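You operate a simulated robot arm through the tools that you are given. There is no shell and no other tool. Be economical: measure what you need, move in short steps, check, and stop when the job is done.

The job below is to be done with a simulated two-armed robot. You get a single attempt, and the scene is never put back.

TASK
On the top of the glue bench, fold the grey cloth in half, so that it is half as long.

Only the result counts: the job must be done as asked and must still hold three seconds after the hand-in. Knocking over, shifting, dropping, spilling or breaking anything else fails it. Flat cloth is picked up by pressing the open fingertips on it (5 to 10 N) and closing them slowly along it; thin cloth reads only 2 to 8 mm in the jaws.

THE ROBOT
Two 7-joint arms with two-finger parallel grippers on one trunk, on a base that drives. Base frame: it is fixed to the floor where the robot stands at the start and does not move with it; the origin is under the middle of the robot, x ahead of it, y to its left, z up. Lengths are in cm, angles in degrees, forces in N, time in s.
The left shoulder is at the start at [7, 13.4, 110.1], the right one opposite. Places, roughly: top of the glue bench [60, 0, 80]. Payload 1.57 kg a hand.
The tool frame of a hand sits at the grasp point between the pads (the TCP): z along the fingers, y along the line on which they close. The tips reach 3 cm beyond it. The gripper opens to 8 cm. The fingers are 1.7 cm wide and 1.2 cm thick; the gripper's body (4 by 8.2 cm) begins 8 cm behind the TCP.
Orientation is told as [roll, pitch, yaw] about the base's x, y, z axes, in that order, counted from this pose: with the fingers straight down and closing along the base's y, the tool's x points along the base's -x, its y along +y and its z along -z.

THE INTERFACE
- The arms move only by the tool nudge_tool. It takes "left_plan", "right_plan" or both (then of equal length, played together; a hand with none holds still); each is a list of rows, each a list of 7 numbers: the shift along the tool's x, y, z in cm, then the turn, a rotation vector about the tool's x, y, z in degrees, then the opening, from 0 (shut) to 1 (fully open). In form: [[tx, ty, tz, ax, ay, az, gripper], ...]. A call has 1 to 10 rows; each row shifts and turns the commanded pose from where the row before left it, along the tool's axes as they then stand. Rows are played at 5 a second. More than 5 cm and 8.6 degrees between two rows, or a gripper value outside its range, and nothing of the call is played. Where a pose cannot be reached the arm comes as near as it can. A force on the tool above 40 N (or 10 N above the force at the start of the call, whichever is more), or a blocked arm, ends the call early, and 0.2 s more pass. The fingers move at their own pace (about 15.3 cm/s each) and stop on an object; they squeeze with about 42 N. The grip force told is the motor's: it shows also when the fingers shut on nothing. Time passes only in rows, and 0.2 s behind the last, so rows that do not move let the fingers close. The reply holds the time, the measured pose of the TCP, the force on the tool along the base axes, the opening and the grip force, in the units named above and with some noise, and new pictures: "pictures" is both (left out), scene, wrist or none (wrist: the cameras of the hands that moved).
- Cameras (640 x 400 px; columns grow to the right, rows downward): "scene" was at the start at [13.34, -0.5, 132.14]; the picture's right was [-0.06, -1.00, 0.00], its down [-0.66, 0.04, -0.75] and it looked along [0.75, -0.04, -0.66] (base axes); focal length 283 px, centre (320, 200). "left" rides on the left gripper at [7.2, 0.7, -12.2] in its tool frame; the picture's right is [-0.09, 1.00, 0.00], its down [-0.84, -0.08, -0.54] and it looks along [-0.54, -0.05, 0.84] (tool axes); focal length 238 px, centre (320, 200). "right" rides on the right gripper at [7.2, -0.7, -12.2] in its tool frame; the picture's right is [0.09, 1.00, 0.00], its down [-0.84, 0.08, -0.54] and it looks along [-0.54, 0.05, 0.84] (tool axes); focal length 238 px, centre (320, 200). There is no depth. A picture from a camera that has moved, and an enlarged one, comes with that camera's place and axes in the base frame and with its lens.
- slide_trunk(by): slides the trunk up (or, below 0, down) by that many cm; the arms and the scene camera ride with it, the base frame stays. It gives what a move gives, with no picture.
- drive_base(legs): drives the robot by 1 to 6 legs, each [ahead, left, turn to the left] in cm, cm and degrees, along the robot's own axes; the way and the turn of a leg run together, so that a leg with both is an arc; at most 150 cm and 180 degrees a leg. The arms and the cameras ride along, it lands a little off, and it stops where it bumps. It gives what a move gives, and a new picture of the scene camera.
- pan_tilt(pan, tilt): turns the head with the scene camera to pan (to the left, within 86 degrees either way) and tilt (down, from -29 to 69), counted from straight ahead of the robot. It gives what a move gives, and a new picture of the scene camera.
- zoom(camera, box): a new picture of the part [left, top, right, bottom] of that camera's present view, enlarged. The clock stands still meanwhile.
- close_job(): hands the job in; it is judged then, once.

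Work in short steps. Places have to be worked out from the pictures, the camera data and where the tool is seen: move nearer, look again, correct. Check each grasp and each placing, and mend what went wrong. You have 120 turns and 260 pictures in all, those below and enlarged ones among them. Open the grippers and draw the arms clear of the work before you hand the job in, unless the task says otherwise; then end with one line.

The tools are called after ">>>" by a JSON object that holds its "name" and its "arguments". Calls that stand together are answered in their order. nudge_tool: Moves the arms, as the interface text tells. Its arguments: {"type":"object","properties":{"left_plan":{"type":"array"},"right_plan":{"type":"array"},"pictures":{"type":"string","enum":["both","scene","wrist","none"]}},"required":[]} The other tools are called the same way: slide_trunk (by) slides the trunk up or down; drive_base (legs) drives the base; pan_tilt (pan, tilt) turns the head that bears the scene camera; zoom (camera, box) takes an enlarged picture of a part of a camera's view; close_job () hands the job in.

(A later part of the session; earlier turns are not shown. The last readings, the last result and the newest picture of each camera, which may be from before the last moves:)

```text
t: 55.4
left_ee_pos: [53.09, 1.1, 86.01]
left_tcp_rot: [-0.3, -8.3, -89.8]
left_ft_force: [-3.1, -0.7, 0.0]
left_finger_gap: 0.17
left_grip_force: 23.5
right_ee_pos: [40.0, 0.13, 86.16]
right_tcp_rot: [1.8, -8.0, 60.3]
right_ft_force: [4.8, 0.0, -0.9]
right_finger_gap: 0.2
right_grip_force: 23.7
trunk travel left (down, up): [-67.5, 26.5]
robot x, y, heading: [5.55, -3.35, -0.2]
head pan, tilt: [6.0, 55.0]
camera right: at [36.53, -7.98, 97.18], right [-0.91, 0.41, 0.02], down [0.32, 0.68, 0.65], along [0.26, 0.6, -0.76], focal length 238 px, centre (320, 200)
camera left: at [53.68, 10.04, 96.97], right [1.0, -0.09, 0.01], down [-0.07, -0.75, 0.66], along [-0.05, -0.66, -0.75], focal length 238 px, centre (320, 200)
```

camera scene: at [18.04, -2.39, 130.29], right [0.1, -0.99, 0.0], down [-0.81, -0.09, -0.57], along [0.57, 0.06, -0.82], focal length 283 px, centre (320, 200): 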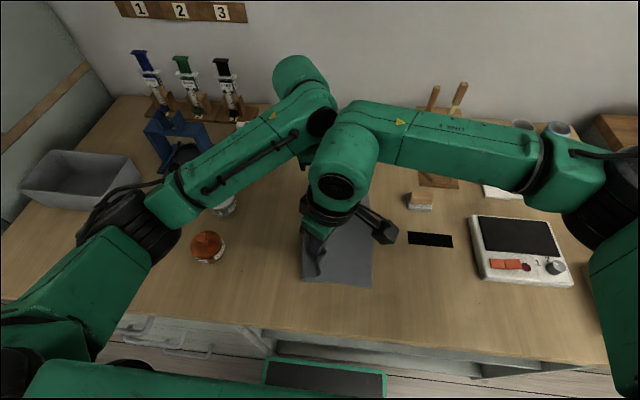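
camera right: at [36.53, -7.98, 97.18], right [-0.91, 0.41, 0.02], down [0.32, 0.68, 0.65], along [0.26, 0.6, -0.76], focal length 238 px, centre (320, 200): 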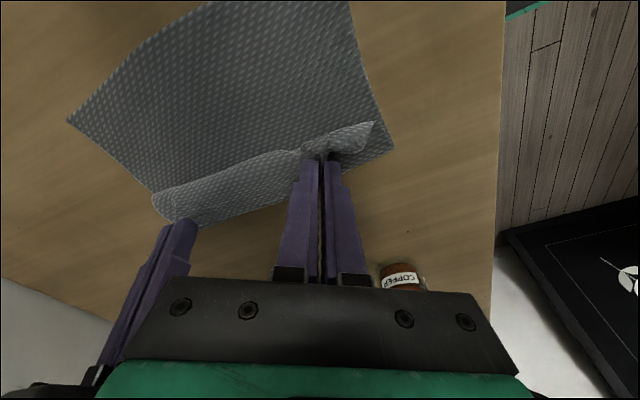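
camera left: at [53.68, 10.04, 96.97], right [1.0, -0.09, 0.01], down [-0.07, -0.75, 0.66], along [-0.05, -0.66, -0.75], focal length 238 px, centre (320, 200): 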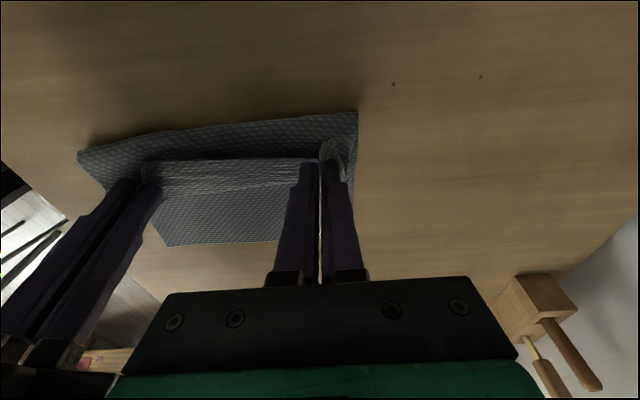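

Good, but a slack lip forms ahead of the fingers as the cloth leaves the grip toward the right. I lean both hands by another 28° to the right so the cloth exits downward/left, after backing 5 cm left.

>>> {"name": "drive_base", "arguments": {"legs": [[0, 6, 0]]}}

>>> {"name": "nudge_tool", "arguments": {"left_plan": [[-0.2, 0, 0, 0, 5.6, 0, 0], [-0.2, 0, 0, 0, 5.6, 0, 0], [-0.2, 0, 0, 0, 5.6, 0, 0], [-0.2, 0, 0, 0, 5.6, 0, 0], [-0.2, 0, 0, 0, 5.6, 0, 0]], "right_plan": [[0.2, 0, 0, 0, -5.6, 0, 0], [0.2, 0, 0, 0, -5.6, 0, 0], [0.2, 0, 0, 0, -5.6, 0, 0], [0.2, 0, 0, 0, -5.6, 0, 0], [0.2, 0, 0, 0, -5.6, 0, 0]], "pictures": "both"}}

```text
t: 56.3
left_ee_pos: [53.05, 6.72, 85.97]
left_tcp_rot: [-0.2, -8.1, -89.9]
left_ft_force: [-5.3, -0.6, 0.4]
left_finger_gap: 0.16
left_grip_force: 23.4
right_ee_pos: [40.04, 5.78, 86.08]
right_tcp_rot: [2.0, -8.0, 60.1]
right_ft_force: [4.5, 0.4, -0.4]
right_finger_gap: 0.2
right_grip_force: 24.0
trunk travel left (down, up): [-67.5, 26.5]
robot x, y, heading: [5.89, 2.55, -0.1]
head pan, tilt: [6.0, 55.0]
camera scene: at [18.04, 3.25, 130.29], right [0.1, -0.99, 0.0], down [-0.81, -0.08, -0.57], along [0.57, 0.06, -0.82], focal length 283 px, centre (320, 200)
```

scene: 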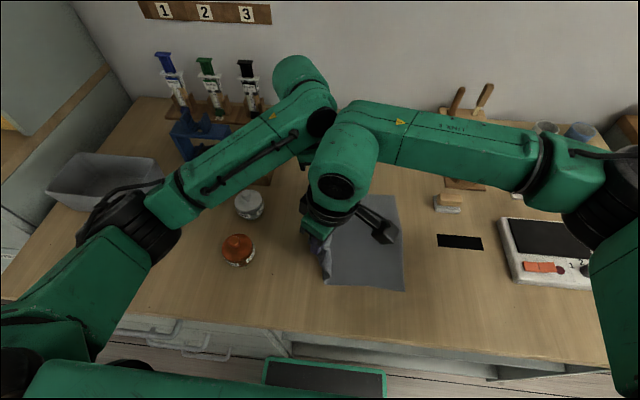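

```text
t: 57.5
left_ee_pos: [53.14, 5.69, 85.94]
left_tcp_rot: [-0.2, 20.0, -90.0]
left_ft_force: [-1.7, -0.4, 0.2]
left_finger_gap: 0.16
left_grip_force: 23.4
right_ee_pos: [39.57, 4.9, 85.77]
right_tcp_rot: [2.3, -36.2, 59.1]
right_ft_force: [2.3, -0.4, 0.2]
right_finger_gap: 0.21
right_grip_force: 23.6
trunk travel left (down, up): [-67.5, 26.5]
robot x, y, heading: [5.88, 2.76, 0.2]
head pan, tilt: [6.0, 55.0]
camera scene: at [17.99, 3.18, 130.3], right [0.1, -0.99, 0.0], down [-0.81, -0.08, -0.57], along [0.57, 0.06, -0.82], focal length 283 px, centre (320, 200)
camera right: at [33.81, -6.74, 91.4], right [-0.9, 0.43, -0.02], down [0.13, 0.33, 0.93], along [0.4, 0.84, -0.36], focal length 238 px, centre (320, 200)
camera left: at [53.72, 8.38, 99.87], right [1.0, -0.09, -0.03], down [-0.08, -0.97, 0.22], along [-0.05, -0.22, -0.97], focal length 238 px, centre (320, 200)
```

scene: 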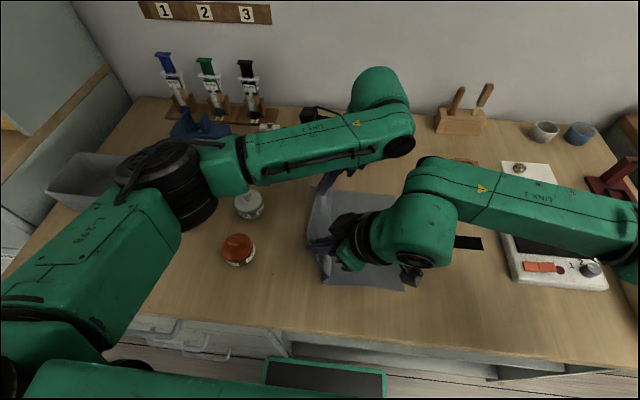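
right: 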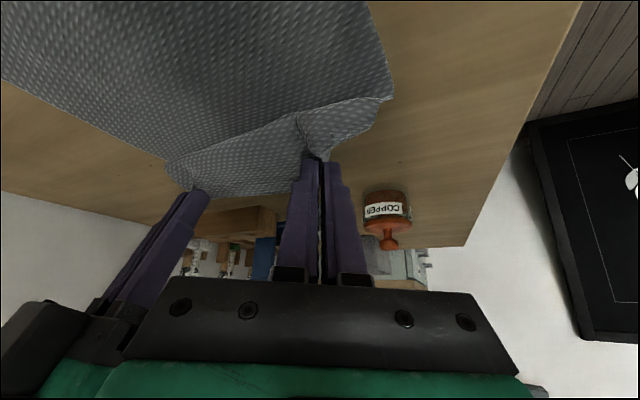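
left: 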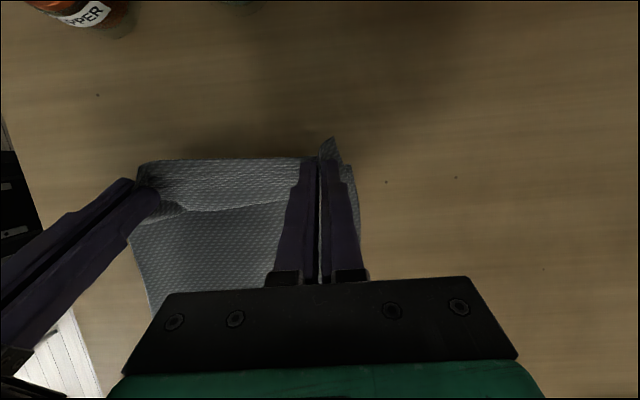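

Both lean and hold well. I lower 1.2 cm, spread left 4 cm to remove slack, then sweep right.

>>> {"name": "drive_base", "arguments": {"legs": [[0, 4.5, 0]]}}

>>> {"name": "nudge_tool", "arguments": {"left_plan": [[-0.2, 0, 0.56, 0, 0, 0, 0], [-0.2, 0, 0.56, 0, 0, 0, 0]], "right_plan": [[0.35, 0, 0.49, 0, 0, 0, 0], [0.35, 0, 0.49, 0, 0, 0, 0]], "pictures": "wrist"}}

```text
t: 58.4
left_ee_pos: [53.07, 10.17, 86.01]
left_tcp_rot: [-0.2, 20.0, -90.0]
left_ft_force: [-1.6, -0.4, -0.1]
left_finger_gap: 0.13
left_grip_force: 23.2
right_ee_pos: [39.56, 9.32, 85.73]
right_tcp_rot: [2.3, -36.0, 59.1]
right_ft_force: [1.7, -0.1, 0.2]
right_finger_gap: 0.19
right_grip_force: 23.3
trunk travel left (down, up): [-67.5, 26.5]
robot x, y, heading: [6.03, 7.03, -0.1]
head pan, tilt: [6.0, 55.0]
camera scene: at [18.04, 7.57, 130.29], right [0.1, -0.99, 0.0], down [-0.81, -0.08, -0.57], along [0.57, 0.06, -0.82], focal length 283 px, centre (320, 200)
```

scene: 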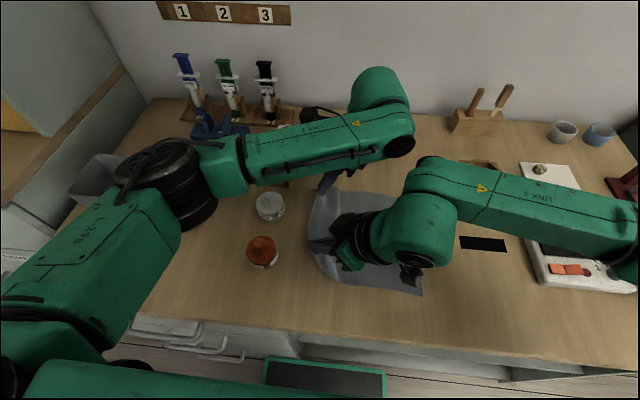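

```text
t: 59.0
left_ee_pos: [53.08, 10.2, 84.83]
left_tcp_rot: [-0.2, 19.8, -90.0]
left_ft_force: [-1.9, -0.5, 0.0]
left_finger_gap: 0.17
left_grip_force: 23.7
right_ee_pos: [39.52, 9.67, 84.67]
right_tcp_rot: [2.2, -35.9, 59.1]
right_ft_force: [2.8, 0.3, 0.6]
right_finger_gap: 0.21
right_grip_force: 23.3
trunk travel left (down, up): [-67.5, 26.5]
robot x, y, heading: [6.19, 7.05, 0.1]
head pan, tilt: [6.0, 55.0]
camera right: at [33.8, -2.09, 90.25], right [-0.9, 0.43, -0.02], down [0.14, 0.34, 0.93], along [0.41, 0.84, -0.36], focal length 238 px, centre (320, 200)
camera left: at [53.71, 12.9, 98.61], right [1.0, -0.09, -0.03], down [-0.08, -0.97, 0.23], along [-0.05, -0.22, -0.97], focal length 238 px, centre (320, 200)
```

right: 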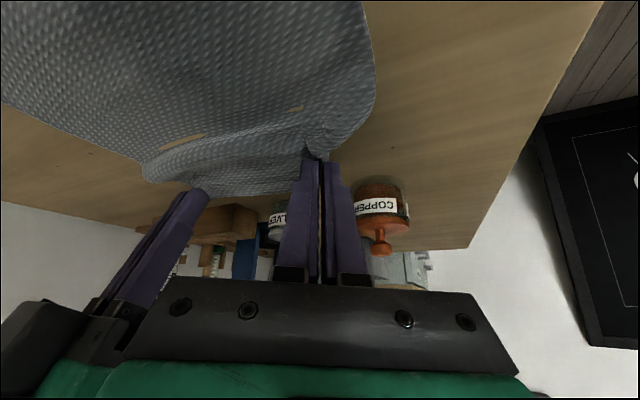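
left: 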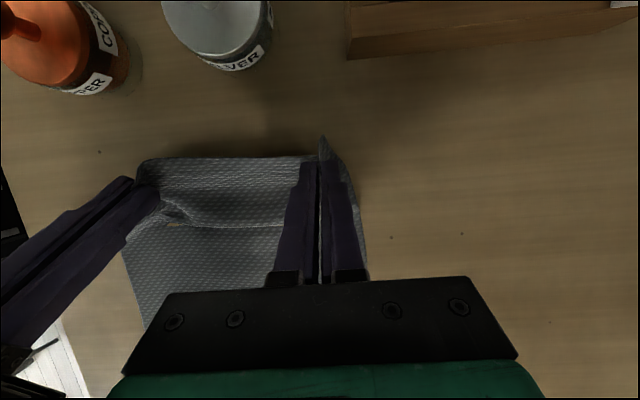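

A low sweep from here would push slack ahead of the fingers. Better: go up while moving to stand above the crease (y≈3, 10 cm high), then come down steeply to the right with the arms. First the way up.

>>> {"name": "nudge_tool", "arguments": {"left_plan": [[0.51, 0, -1.41, 0, 0, 0, 0], [0.51, 0, -1.41, 0, 0, 0, 0]], "right_plan": [[-0.88, 0, -1.21, 0, 0, 0, 0], [-0.88, 0, -1.21, 0, 0, 0, 0]], "pictures": "none"}}

>>> {"name": "drive_base", "arguments": {"legs": [[0, -4, 0]]}}

>>> {"name": "nudge_tool", "arguments": {"left_plan": [[0.6, 0, -1.65, 0, 0, 0, 0], [0.6, 0, -1.65, 0, 0, 0, 0]], "right_plan": [[-1.03, 0, -1.41, 0, 0, 0, 0], [-1.03, 0, -1.41, 0, 0, 0, 0]], "pictures": "none"}}

>>> {"name": "drive_base", "arguments": {"legs": [[0, -4, 0]]}}

>>> {"name": "nudge_tool", "arguments": {"left_plan": [[0.5, 0, -1.4, 0, 0, 0, 0]], "right_plan": [[-0.88, 0, -1.21, 0, 0, 0, 0]], "pictures": "both"}}

```text
t: 59.6
left_ee_pos: [53.17, 10.24, 87.86]
left_tcp_rot: [-0.3, 19.8, -90.0]
left_ft_force: [-2.7, 0.5, -0.7]
left_finger_gap: 0.15
left_grip_force: 23.9
right_ee_pos: [39.37, 9.58, 87.62]
right_tcp_rot: [2.3, -35.9, 59.1]
right_ft_force: [2.5, 0.7, 0.3]
right_finger_gap: 0.2
right_grip_force: 23.7
trunk travel left (down, up): [-67.5, 26.5]
robot x, y, heading: [6.05, 6.92, -0.1]
head pan, tilt: [6.0, 55.0]
```

```text
t: 60.5
left_ee_pos: [53.26, 6.46, 87.82]
left_tcp_rot: [-0.2, 19.7, -89.9]
left_ft_force: [-2.7, 0.2, 0.3]
left_finger_gap: 0.18
left_grip_force: 23.0
right_ee_pos: [39.56, 5.68, 87.48]
right_tcp_rot: [2.1, -35.9, 59.2]
right_ft_force: [3.1, 1.2, 0.1]
right_finger_gap: 0.22
right_grip_force: 23.5
trunk travel left (down, up): [-67.5, 26.5]
robot x, y, heading: [5.65, 2.92, 0.1]
head pan, tilt: [6.0, 55.0]
camera scene: at [18.03, 3.93, 130.29], right [0.1, -0.99, 0.0], down [-0.81, -0.09, -0.57], along [0.57, 0.06, -0.82], focal length 283 px, centre (320, 200)
```

scene: 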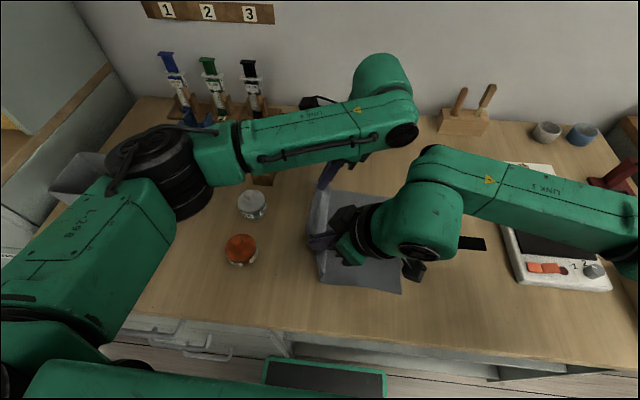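

```text
t: 61.1
left_ee_pos: [53.11, 6.26, 91.17]
left_tcp_rot: [-0.3, 19.8, -89.9]
left_ft_force: [-1.8, -1.0, -0.3]
left_finger_gap: 0.19
left_grip_force: 23.4
right_ee_pos: [39.73, 5.54, 91.01]
right_tcp_rot: [2.2, -36.0, 59.3]
right_ft_force: [1.8, 0.0, 0.0]
right_finger_gap: 0.21
right_grip_force: 23.5
trunk travel left (down, up): [-67.5, 26.5]
robot x, y, heading: [5.84, 3.23, -0.1]
head pan, tilt: [6.0, 55.0]
```

```text
t: 62.0
left_ee_pos: [53.29, 2.51, 91.2]
left_tcp_rot: [-0.3, 19.7, -89.9]
left_ft_force: [-2.2, -0.2, -0.4]
left_finger_gap: 0.18
left_grip_force: 23.3
right_ee_pos: [39.65, 1.88, 91.02]
right_tcp_rot: [2.3, -36.0, 59.3]
right_ft_force: [1.9, -0.5, -0.5]
right_finger_gap: 0.21
right_grip_force: 23.6
trunk travel left (down, up): [-67.5, 26.5]
robot x, y, heading: [5.78, -1.25, -0.1]
head pan, tilt: [6.0, 55.0]
camera scene: at [18.03, -0.03, 130.29], right [0.11, -0.99, 0.0], down [-0.81, -0.09, -0.57], along [0.57, 0.06, -0.82], focal length 283 px, centre (320, 200)
```

scene: 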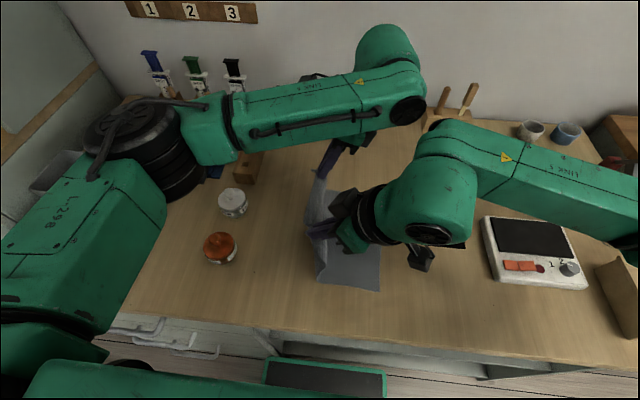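

```text
t: 62.4
left_ee_pos: [53.33, 2.56, 92.8]
left_tcp_rot: [-0.2, 19.9, -89.9]
left_ft_force: [-2.1, -0.7, 0.0]
left_finger_gap: 0.14
left_grip_force: 23.6
right_ee_pos: [39.65, 1.81, 92.56]
right_tcp_rot: [2.3, -35.8, 59.3]
right_ft_force: [1.6, 0.2, 0.4]
right_finger_gap: 0.19
right_grip_force: 23.4
trunk travel left (down, up): [-67.5, 26.5]
robot x, y, heading: [5.81, -0.76, -0.3]
head pan, tilt: [6.0, 55.0]
camera scene: at [17.98, -0.08, 130.29], right [0.11, -0.99, 0.0], down [-0.81, -0.09, -0.57], along [0.57, 0.06, -0.82], focal length 283 px, centre (320, 200)
camera right: at [34.05, -9.84, 98.2], right [-0.91, 0.42, -0.02], down [0.13, 0.34, 0.93], along [0.4, 0.84, -0.36], focal length 238 px, centre (320, 200)
camera left: at [53.81, 5.18, 106.55], right [1.0, -0.08, -0.03], down [-0.07, -0.97, 0.23], along [-0.05, -0.22, -0.97], focal length 238 px, centre (320, 200)
```

scene: 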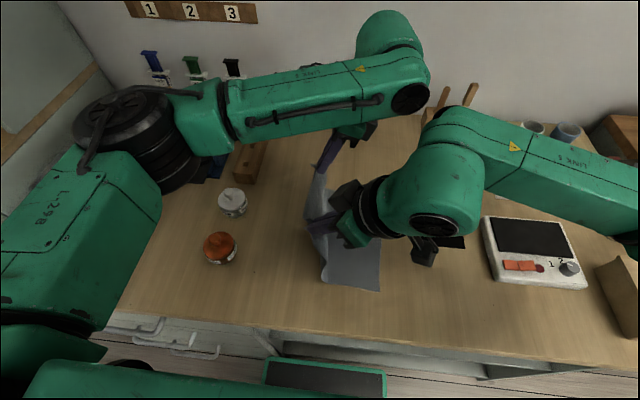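
right: 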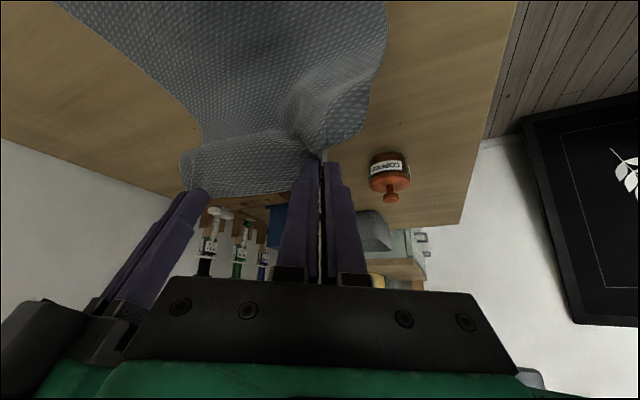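
left: 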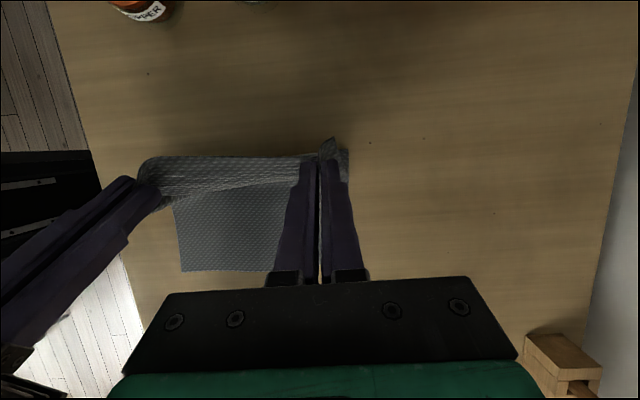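

The sheet hangs cleanly over the crease. Now I come down steeply to the right with the arms, first half.

>>> {"name": "nudge_tool", "arguments": {"left_plan": [[-1.54, 0, 0.72, 0, 0, 0, 0], [-1.66, 0, 0.78, 0, 0, 0, 0], [-1.83, 0, 0.66, 0, 0, 0, 0], [-1.83, 0, 0.66, 0, 0, 0, 0]], "right_plan": [[1.54, -0.61, 0.36, 0, 0, 0, 0], [1.67, -0.67, 0.39, 0, 0, 0, 0], [1.78, -0.77, 0.25, 0, 0, 0, 0], [1.78, -0.77, 0.25, 0, 0, 0, 0]], "pictures": "both"}}

```text
t: 63.4
left_ee_pos: [53.4, -3.28, 87.98]
left_tcp_rot: [-0.3, 19.9, -90.0]
left_ft_force: [-4.0, 0.2, 0.2]
left_finger_gap: 0.19
left_grip_force: 23.2
right_ee_pos: [39.7, -3.88, 87.4]
right_tcp_rot: [2.2, -36.2, 59.3]
right_ft_force: [3.6, 0.5, 0.4]
right_finger_gap: 0.2
right_grip_force: 23.6
trunk travel left (down, up): [-67.5, 26.5]
robot x, y, heading: [5.95, -1.25, 0.1]
head pan, tilt: [6.0, 55.0]
camera scene: at [18.01, -0.42, 130.3], right [0.1, -0.99, 0.0], down [-0.81, -0.09, -0.57], along [0.57, 0.06, -0.82], focal length 283 px, centre (320, 200)
camera right: at [33.96, -15.5, 92.99], right [-0.9, 0.43, -0.02], down [0.13, 0.33, 0.93], along [0.4, 0.84, -0.36], focal length 238 px, centre (320, 200)
camera left: at [54.07, -0.71, 101.78], right [1.0, -0.08, -0.04], down [-0.07, -0.97, 0.23], along [-0.05, -0.22, -0.97], focal length 238 px, centre (320, 200)
```

scene: 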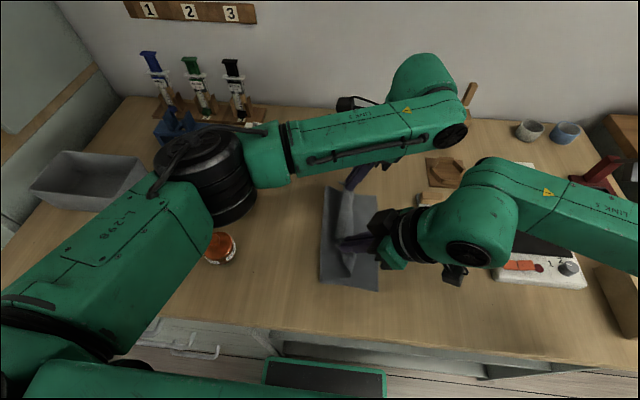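
right: 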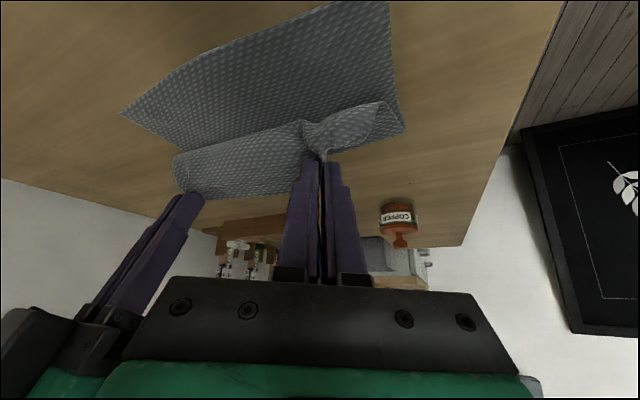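
left: 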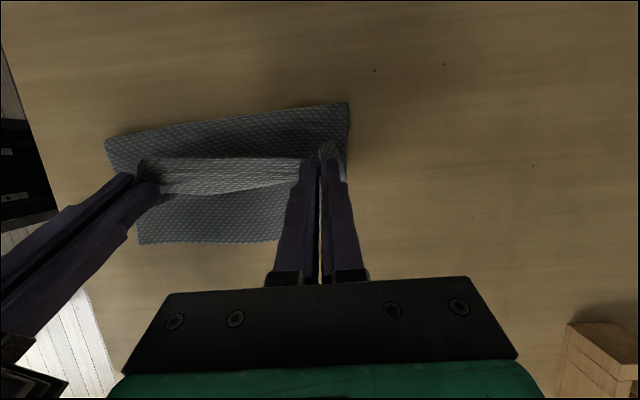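

Crease is at y≈1.3–2.6, close to the wanted middle. I continue down to the right.

>>> {"name": "nudge_tool", "arguments": {"left_plan": [[-1.66, 0, 0.78, 0, 0, 0, 0], [-1.75, 0, 0.43, 0, 0, 0, 0], [-1.65, 0, 0.15, 0, 0, 0, 0]], "right_plan": [[1.67, -0.67, 0.39, 0, 0, 0, 0], [1.63, -0.77, 0.05, 0, 0, 0, 0], [1.45, -0.77, -0.19, 0, 0, 0, 0]], "pictures": "both"}}

```text
t: 64.2
left_ee_pos: [53.27, -7.76, 84.93]
left_tcp_rot: [-0.1, 20.0, -90.0]
left_ft_force: [-4.7, 0.3, -0.9]
left_finger_gap: 0.18
left_grip_force: 23.5
right_ee_pos: [39.37, -7.47, 84.15]
right_tcp_rot: [2.0, -36.1, 59.1]
right_ft_force: [4.7, 0.7, -0.8]
right_finger_gap: 0.17
right_grip_force: 23.8
right hand out of reach, approached as far as the arm can: row 3
trunk travel left (down, up): [-67.5, 26.5]
robot x, y, heading: [6.16, -1.07, 0.1]
head pan, tilt: [6.0, 55.0]
camera scene: at [17.98, -0.52, 130.3], right [0.1, -0.99, 0.0], down [-0.81, -0.08, -0.57], along [0.57, 0.06, -0.82], focal length 283 px, centre (320, 200)
camera right: at [33.6, -19.09, 89.71], right [-0.9, 0.43, -0.03], down [0.13, 0.33, 0.93], along [0.41, 0.84, -0.36], focal length 238 px, centre (320, 200)
camera left: at [53.86, -5.08, 98.77], right [1.0, -0.08, -0.04], down [-0.07, -0.97, 0.22], along [-0.05, -0.22, -0.97], focal length 238 px, centre (320, 200)
```

scene: 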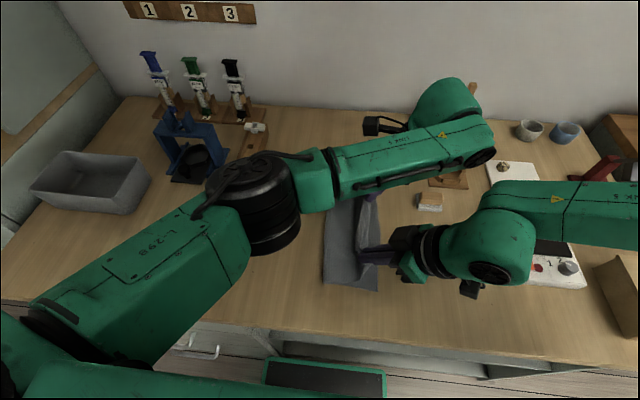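
right: 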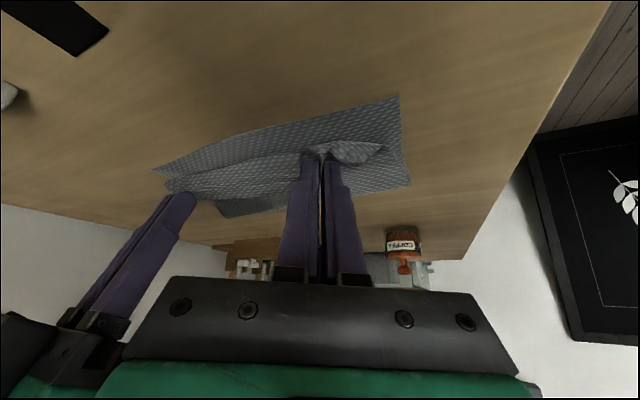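
left: 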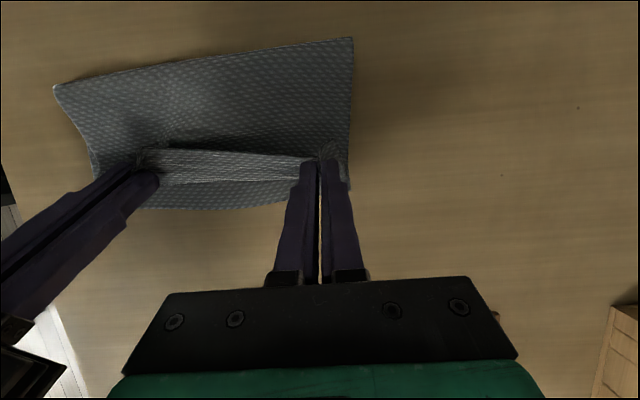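

The cloth lies nearly folded: crease y≈2, right edge y≈−9.2. I shift 1.2 cm further right and lower to lay the edge down.

>>> {"name": "drive_base", "arguments": {"legs": [[0, -1.3, 0]]}}

>>> {"name": "nudge_tool", "arguments": {"left_plan": [[-0.2, 0, 0.5, 0, 0, 0, 0], [-0.2, 0, 0.5, 0, 0, 0, 0]], "right_plan": [[0.2, 0, 0.3, 0, 0, 0, 0], [0.2, 0, 0.3, 0, 0, 0, 0]], "pictures": "wrist"}}

```text
t: 65.0
left_ee_pos: [53.23, -8.74, 84.97]
left_tcp_rot: [-0.4, 19.8, -89.9]
left_ft_force: [-5.6, -0.1, 0.0]
left_finger_gap: 0.18
left_grip_force: 23.6
right_ee_pos: [39.54, -8.48, 84.14]
right_tcp_rot: [1.9, -36.0, 59.2]
right_ft_force: [5.0, 0.2, -0.7]
right_finger_gap: 0.21
right_grip_force: 23.6
trunk travel left (down, up): [-67.5, 26.5]
robot x, y, heading: [5.72, -2.36, -0.1]
head pan, tilt: [6.0, 55.0]
camera scene: at [18.03, -1.3, 130.29], right [0.11, -0.99, 0.0], down [-0.81, -0.09, -0.57], along [0.57, 0.06, -0.82], focal length 283 px, centre (320, 200)
```

scene: 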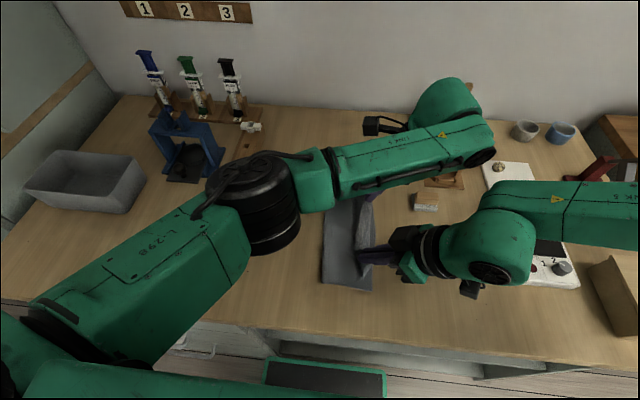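

```text
t: 65.5
left_ee_pos: [53.37, -8.75, 83.81]
left_tcp_rot: [-0.2, 19.9, -89.9]
left_ft_force: [-4.7, 0.4, -0.4]
left_finger_gap: 0.17
left_grip_force: 23.1
right_ee_pos: [39.41, -8.51, 83.41]
right_tcp_rot: [1.9, -36.0, 59.2]
right_ft_force: [4.9, 0.5, 0.1]
right_finger_gap: 0.2
right_grip_force: 23.7
trunk travel left (down, up): [-67.5, 26.5]
robot x, y, heading: [6.17, -2.25, 0.1]
head pan, tilt: [6.0, 55.0]
camera right: at [33.66, -20.2, 89.02], right [-0.9, 0.43, -0.03], down [0.13, 0.34, 0.93], along [0.41, 0.84, -0.36], focal length 238 px, centre (320, 200)
camera left: at [53.93, -6.19, 97.66], right [1.0, -0.08, -0.04], down [-0.07, -0.97, 0.23], along [-0.05, -0.22, -0.97], focal length 238 px, centre (320, 200)
```

right: 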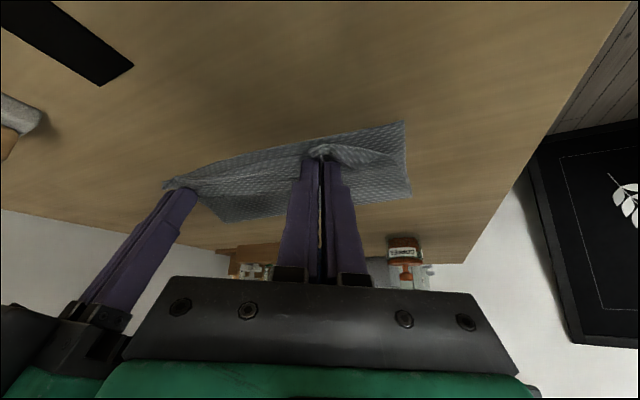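
left: 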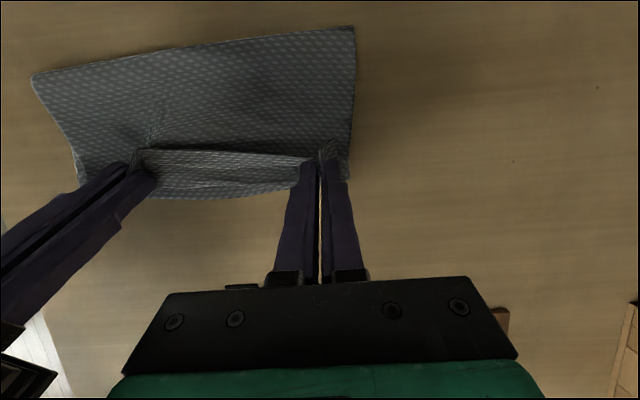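

I look closely at the edge strip before releasing.

>>> {"name": "zoom", "arguments": {"camera": "left", "box": [20, 10, 380, 235]}}

>>> {"name": "zoom", "arguments": {"camera": "right", "box": [150, 100, 430, 275]}}

```text
1.78 times, centred on (200, 122) of left
camera zoom: at [53.93, -6.19, 97.66], right [1.0, -0.08, -0.04], down [-0.07, -0.97, 0.23], along [-0.05, -0.22, -0.97], focal length 424 px, centre (533, 338)
```

zoom: 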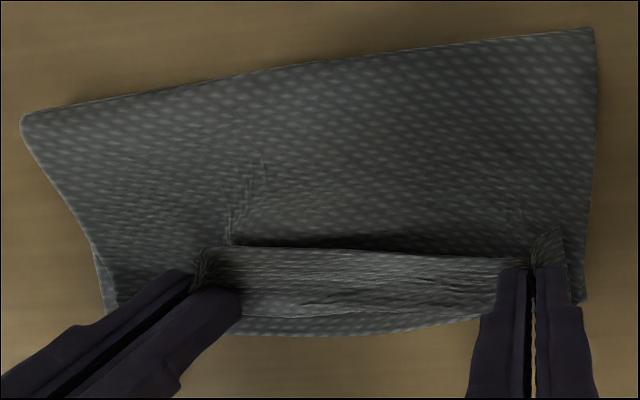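

```text
2.29 times, centred on (290, 188) of right
camera zoom: at [33.66, -20.2, 89.02], right [-0.9, 0.43, -0.03], down [0.13, 0.34, 0.93], along [0.41, 0.84, -0.36], focal length 545 px, centre (389, 229)
```

zoom: 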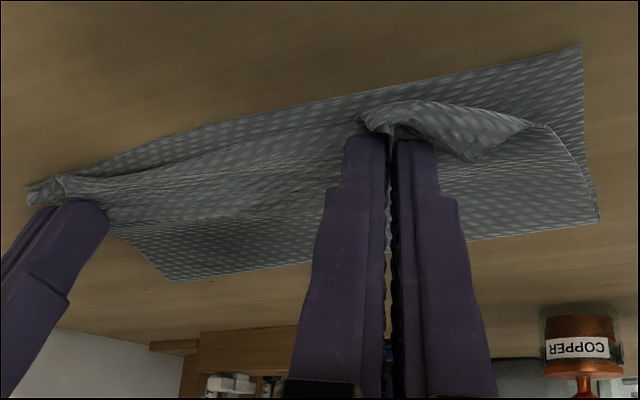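

The outer ~2 cm of the edge is curled back to the left on top. I release, retreat along the finger axes, and will then stroke that flap to the right.

>>> {"name": "nudge_tool", "arguments": {"left_plan": [[0, 0, 0.1, 0, 0, 0, 0.1], [0, 0, 0, 0, 0, 0, 0.3], [0, 0, -2, 0, 0, 0, 0.3], [0, 0, -4, 0, 0, 0, 0.3], [0, 0, -4, 0, 0, 0, 0.3]], "right_plan": [[0, 0, 0.1, 0, 0, 0, 0.1], [0, 0, 0, 0, 0, 0, 0.3], [0, 0, -2, 0, 0, 0, 0.3], [0, 0, -4, 0, 0, 0, 0.3], [0, 0, -4, 0, 0, 0, 0.3]], "pictures": "both"}}

```text
t: 66.8
left_ee_pos: [53.3, -10.12, 91.98]
left_tcp_rot: [-0.2, 19.8, -89.8]
left_ft_force: [0.1, 0.5, -0.2]
left_finger_gap: 2.41
left_grip_force: 0.1
left hand out of reach, approached as far as the arm can: row 5
right_ee_pos: [35.63, -8.26, 89.93]
right_tcp_rot: [1.8, -35.9, 59.1]
right_ft_force: [0.3, 0.1, 0.4]
right_finger_gap: 2.38
right_grip_force: 0.0
right hand out of reach, approached as far as the arm can: row 3, 4, 5
trunk travel left (down, up): [-67.5, 26.5]
robot x, y, heading: [5.91, -2.44, 0.1]
head pan, tilt: [6.0, 55.0]
camera scene: at [17.96, -1.38, 130.29], right [0.11, -0.99, 0.0], down [-0.81, -0.09, -0.57], along [0.57, 0.06, -0.82], focal length 283 px, centre (320, 200)
camera right: at [29.95, -19.79, 95.56], right [-0.9, 0.43, -0.03], down [0.13, 0.34, 0.93], along [0.41, 0.84, -0.36], focal length 238 px, centre (320, 200)
camera left: at [53.91, -7.43, 105.77], right [1.0, -0.08, -0.03], down [-0.07, -0.97, 0.23], along [-0.05, -0.22, -0.97], focal length 238 px, centre (320, 200)
```

scene: 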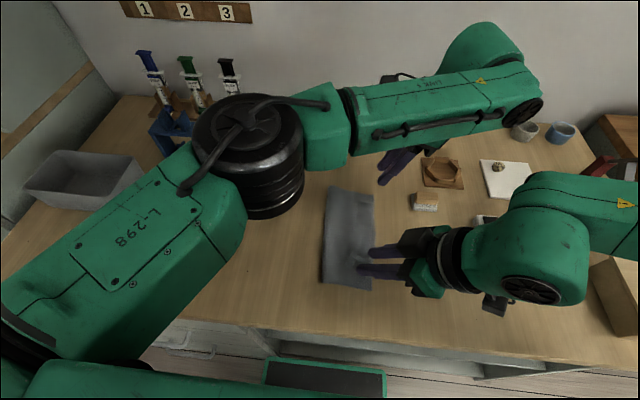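
right: 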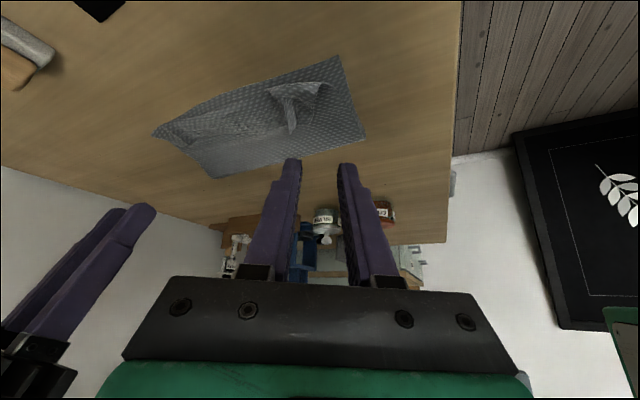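
left: 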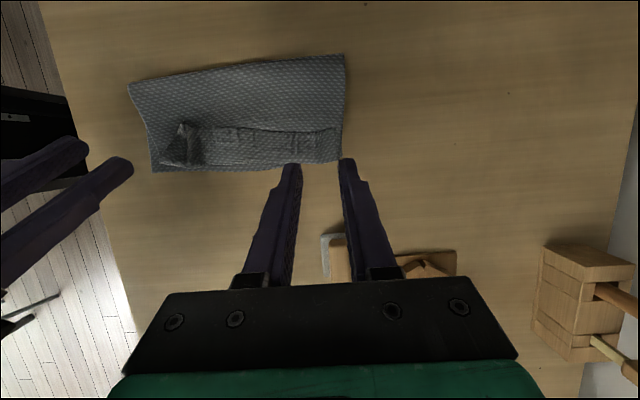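

Folded but with slack: crease at y≈0.6 and a 3 cm flap curled back on top. Plan: stroke the flap out to the right, regrip the upper edge there (now the right way round), unroll and re-lay. First I move the base 9 cm right for better reach.

>>> {"name": "drive_base", "arguments": {"legs": [[0, -9, 0]]}}

>>> {"name": "nudge_tool", "arguments": {"left_plan": [[3.5, 0, 1, 0, 0, 0, 0], [3.5, 0, 1, 0, 0, 0, 0], [3.5, 0, 1.2, 0, 0, 0, 0]], "right_plan": [[-2, -0.5, -2, 0, 0, 0, 0], [-2, -0.5, -2, 0, 0, 0, 0], [0, 0, 0, 0, 0, 0, 0]], "pictures": "both"}}

```text
t: 67.9
left_ee_pos: [53.4, -19.39, 91.89]
left_tcp_rot: [-0.3, 19.9, -89.9]
left_ft_force: [-0.2, 1.0, -0.6]
left_finger_gap: 2.36
left_grip_force: 0.1
right_ee_pos: [35.74, -17.56, 89.86]
right_tcp_rot: [1.8, -35.8, 59.1]
right_ft_force: [0.1, -0.6, -0.1]
right_finger_gap: 2.4
right_grip_force: 0.1
trunk travel left (down, up): [-67.5, 26.5]
robot x, y, heading: [5.87, -11.7, 0.0]
head pan, tilt: [6.0, 55.0]
camera scene: at [18.03, -10.72, 130.29], right [0.11, -0.99, 0.0], down [-0.81, -0.09, -0.57], along [0.57, 0.06, -0.82], focal length 283 px, centre (320, 200)
```

scene: 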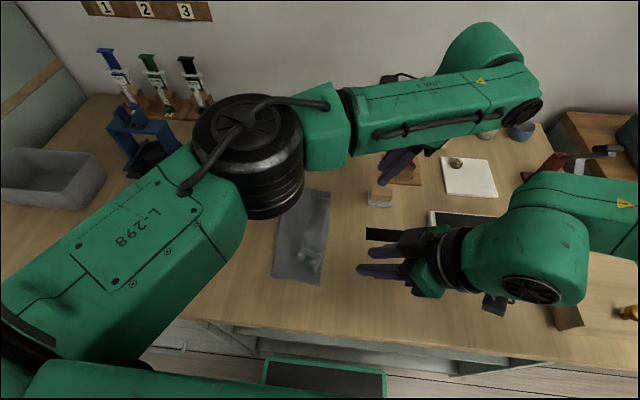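

```text
t: 68.7
left_ee_pos: [53.14, -8.26, 92.47]
left_tcp_rot: [-0.2, 19.7, -89.9]
left_ft_force: [-0.2, 0.2, 0.5]
left_finger_gap: 0.02
left_grip_force: 21.2
right_ee_pos: [36.65, -16.4, 95.17]
right_tcp_rot: [1.6, -35.6, 59.1]
right_ft_force: [-0.2, 0.0, 0.3]
right_finger_gap: 0.02
right_grip_force: 21.5
right hand out of reach, approached as far as the arm can: row 1, 2
trunk travel left (down, up): [-67.5, 26.5]
robot x, y, heading: [6.13, -11.62, 0.1]
head pan, tilt: [6.0, 55.0]
camera scene: at [17.98, -10.57, 130.3], right [0.1, -0.99, 0.0], down [-0.81, -0.09, -0.57], along [0.57, 0.06, -0.82], focal length 283 px, centre (320, 200)
camera right: at [30.92, -27.96, 100.75], right [-0.9, 0.43, -0.03], down [0.13, 0.34, 0.93], along [0.41, 0.83, -0.37], focal length 238 px, centre (320, 200)
camera left: at [53.68, -5.59, 106.32], right [1.0, -0.08, -0.03], down [-0.07, -0.97, 0.23], along [-0.05, -0.22, -0.97], focal length 238 px, centre (320, 200)
```

scene: 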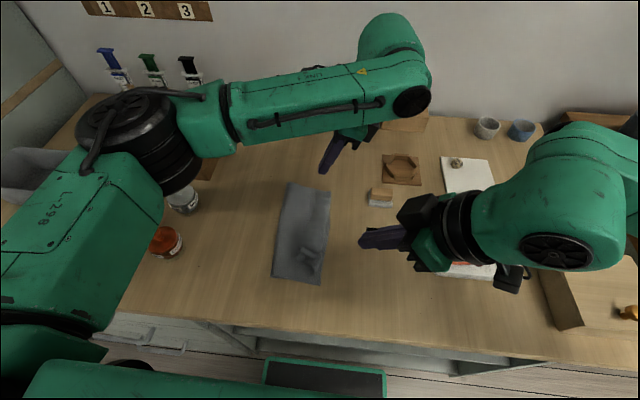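
right: 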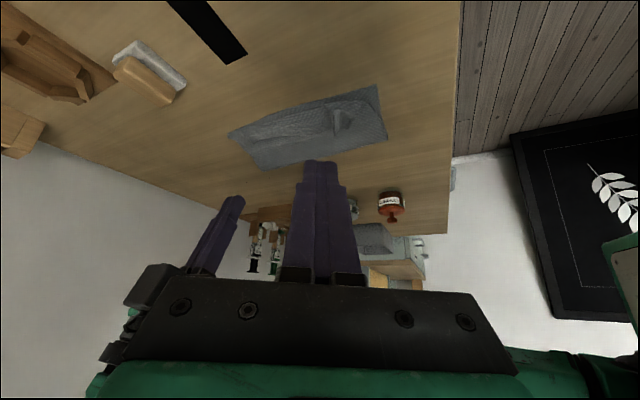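
left: 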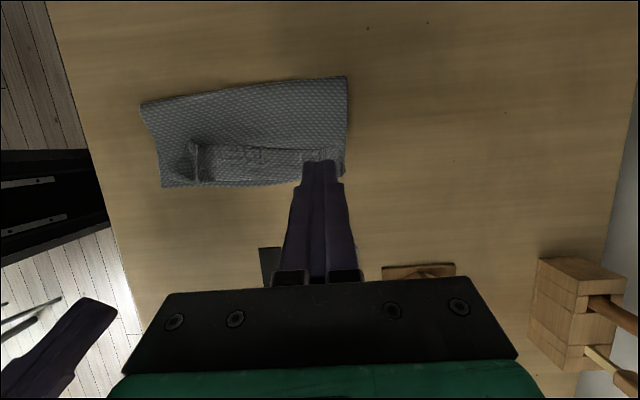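

Let me enlarge the cloth in the scene and left views to see the flap precisely.

>>> {"name": "zoom", "arguments": {"camera": "scene", "box": [250, 170, 350, 295]}}

>>> {"name": "zoom", "arguments": {"camera": "left", "box": [120, 60, 376, 220]}}

```text
3.20 times, centred on (300, 232) of scene
camera zoom: at [17.98, -10.57, 130.3], right [0.1, -0.99, 0.0], down [-0.81, -0.09, -0.57], along [0.57, 0.06, -0.82], focal length 905 px, centre (384, 96)
```

zoom: 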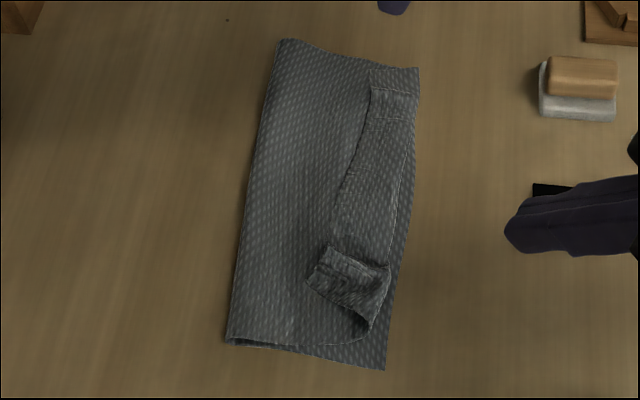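

```text
2.50 times, centred on (248, 140) of left
camera zoom: at [53.68, -5.59, 106.32], right [1.0, -0.08, -0.03], down [-0.07, -0.97, 0.23], along [-0.05, -0.22, -0.97], focal length 596 px, centre (500, 350)
```

zoom: 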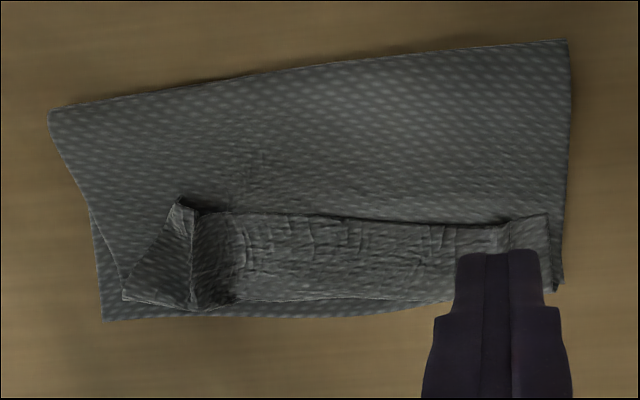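

The flap runs along y≈−5.5…−8.7. I bring the closed left fingers down on it at x≈52, y≈−6.3.

>>> {"name": "nudge_tool", "arguments": {"left_plan": [[-0.56, -1, 4.05, 0, 0, 0, 0], [-0.3, 0, 3.5, 0, 0, 0, 0], [-0.1, 0, 0.5, 0, 0, 0, 0]], "pictures": "none"}}

```text
t: 69.5
left_ee_pos: [52.2, -6.56, 84.42]
left_tcp_rot: [-0.2, 19.9, -89.9]
left_ft_force: [0.2, -0.9, 0.1]
left_finger_gap: 0.01
left_grip_force: 21.5
right_ee_pos: [36.79, -16.45, 94.92]
right_tcp_rot: [1.7, -35.8, 59.2]
right_ft_force: [-0.6, -1.0, 0.0]
right_finger_gap: 0.0
right_grip_force: 21.2
trunk travel left (down, up): [-67.5, 26.5]
robot x, y, heading: [5.75, -11.56, -0.2]
head pan, tilt: [6.0, 55.0]
```

>>> {"name": "nudge_tool", "arguments": {"left_plan": [[-0.14, 0, 0.38, 0, 0, 0, 0], [-0.1, 0, 0.28, 0, 0, 0, 0]], "pictures": "none"}}

```text
t: 70.1
left_ee_pos: [52.4, -6.52, 83.93]
left_tcp_rot: [-0.1, 19.8, -89.9]
left_ft_force: [-0.4, -0.3, 0.3]
left_finger_gap: 0.01
left_grip_force: 21.2
right_ee_pos: [36.81, -16.41, 95.04]
right_tcp_rot: [1.7, -35.8, 59.3]
right_ft_force: [0.5, 0.0, 0.3]
right_finger_gap: 0.01
right_grip_force: 21.2
trunk travel left (down, up): [-67.5, 26.5]
robot x, y, heading: [5.77, -11.44, -0.2]
head pan, tilt: [6.0, 55.0]
```

>>> {"name": "nudge_tool", "arguments": {"left_plan": [[-0.07, 0, 0.19, 0, 0, 0, 0], [-0.07, 0, 0.19, 0, 0, 0, 0]], "pictures": "wrist"}}

```text
t: 70.7
left_ee_pos: [52.42, -6.45, 83.36]
left_tcp_rot: [-0.2, 19.9, -89.7]
left_ft_force: [-0.4, -0.9, 1.1]
left_finger_gap: 0.03
left_grip_force: 21.2
right_ee_pos: [36.77, -16.64, 95.05]
right_tcp_rot: [1.6, -35.8, 59.1]
right_ft_force: [-0.3, -0.4, -0.3]
right_finger_gap: 0.0
right_grip_force: 21.0
trunk travel left (down, up): [-67.5, 26.5]
robot x, y, heading: [5.53, -11.49, -0.0]
head pan, tilt: [6.0, 55.0]
camera left: at [52.9, -3.87, 97.31], right [1.0, -0.08, -0.04], down [-0.07, -0.97, 0.23], along [-0.05, -0.22, -0.97], focal length 238 px, centre (320, 200)
```

left: 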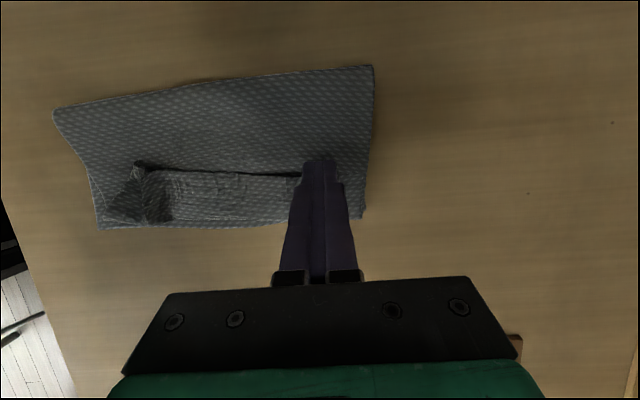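

Contact begins. I press slightly more and stroke 6 cm to the right.

>>> {"name": "nudge_tool", "arguments": {"left_plan": [[-0.05, 0, 0.14, 0, 0, 0, 0], [-0.94, 0, -0.34, 0, 0, 0, 0], [-0.94, 0, -0.34, 0, 0, 0, 0], [-0.94, 0, -0.34, 0, 0, 0, 0], [-0.94, 0, -0.34, 0, 0, 0, 0], [-0.94, 0, -0.34, 0, 0, 0, 0], [-0.94, 0, -0.34, 0, 0, 0, 0]], "pictures": "wrist"}}

```text
t: 72.3
left_ee_pos: [52.36, -12.43, 83.31]
left_tcp_rot: [-0.3, 19.9, -89.7]
left_ft_force: [-0.4, 0.7, 0.3]
left_finger_gap: 0.01
left_grip_force: 21.6
right_ee_pos: [36.75, -16.61, 95.06]
right_tcp_rot: [1.6, -35.8, 59.2]
right_ft_force: [-0.4, 0.6, 0.2]
right_finger_gap: 0.0
right_grip_force: 21.6
trunk travel left (down, up): [-67.5, 26.5]
robot x, y, heading: [5.77, -11.31, 0.0]
head pan, tilt: [6.0, 55.0]
camera left: at [52.95, -9.89, 97.16], right [1.0, -0.08, -0.04], down [-0.07, -0.97, 0.23], along [-0.05, -0.22, -0.97], focal length 238 px, centre (320, 200)
```

left: 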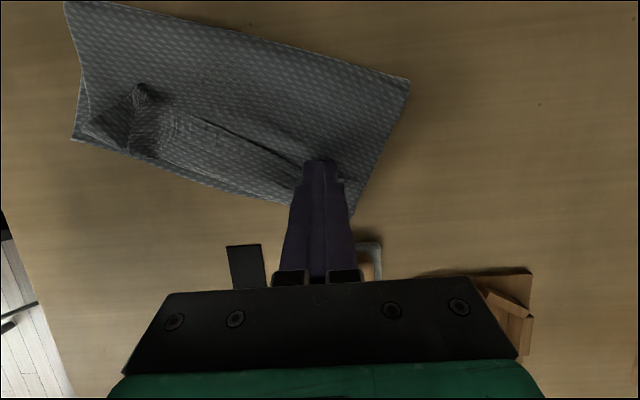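

The stroke dragged the whole cloth instead. New plan: regrip the standing ridge on the flap with the left hand, unfold the cloth, and redo the fold with a grip nearer to the edge. First I lift the left hand and clear the right hand away.

>>> {"name": "nudge_tool", "arguments": {"left_plan": [[0.7, 0, -2, 0, 0, 0, 0.2], [1.4, 0, -4, 0, 0, 0, 0.4], [1, -3, -1, 0, 0, 0, 0.45], [1, -4, 0, 0, 0, 0, 0.45], [1, -4, 0, 0, 0, 0, 0.45]], "right_plan": [[2.3, -1.7, -1.7, 0, 0, 0, 0], [2.3, -1.7, -1.7, 0, 0, 0, 0], [2.3, -1.7, -1.7, 0, 0, 0, 0], [0, 0, 0, 0, 0, 0, 0], [0, 0, 0, 0, 0, 0, 0]], "pictures": "both"}}

```text
t: 73.5
left_ee_pos: [41.37, -10.15, 91.8]
left_tcp_rot: [-0.1, 19.9, -89.8]
left_ft_force: [-0.3, 0.3, -0.1]
left_finger_gap: 3.63
left_grip_force: 0.0
right_ee_pos: [35.41, -16.97, 95.32]
right_tcp_rot: [1.7, -35.9, 59.0]
right_ft_force: [0.0, -0.1, 0.2]
right_finger_gap: 0.0
right_grip_force: 21.2
right hand out of reach, approached as far as the arm can: row 1, 2, 3
trunk travel left (down, up): [-67.5, 26.5]
robot x, y, heading: [5.87, -11.44, -0.0]
head pan, tilt: [6.0, 55.0]
camera scene: at [17.92, -10.69, 130.3], right [0.1, -0.99, 0.0], down [-0.81, -0.09, -0.57], along [0.57, 0.06, -0.82], focal length 283 px, centre (320, 200)
camera right: at [29.56, -28.55, 101.01], right [-0.9, 0.43, -0.03], down [0.13, 0.34, 0.93], along [0.41, 0.83, -0.36], focal length 238 px, centre (320, 200)
camera left: at [41.84, -7.52, 105.55], right [1.0, -0.08, -0.03], down [-0.07, -0.97, 0.23], along [-0.05, -0.22, -0.97], focal length 238 px, centre (320, 200)
```

scene: 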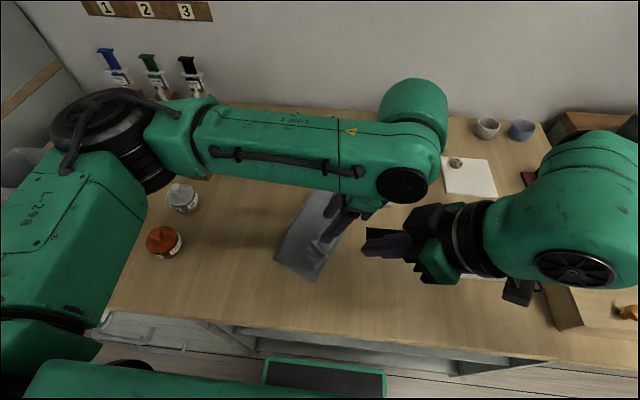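
right: 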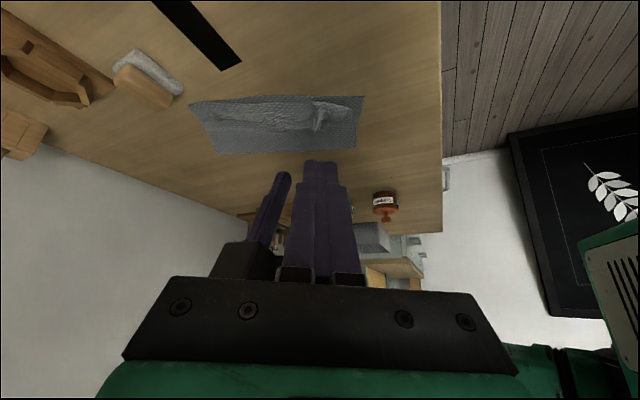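
left: 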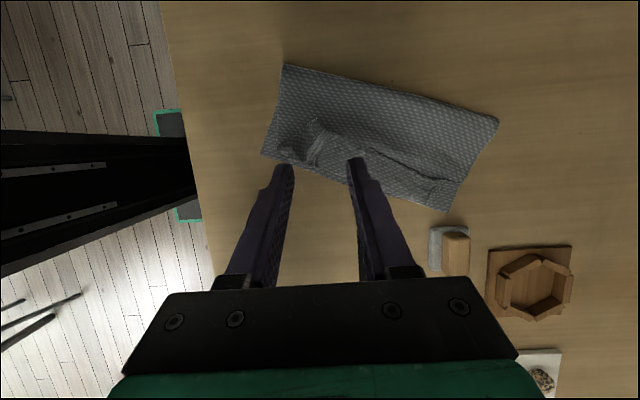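

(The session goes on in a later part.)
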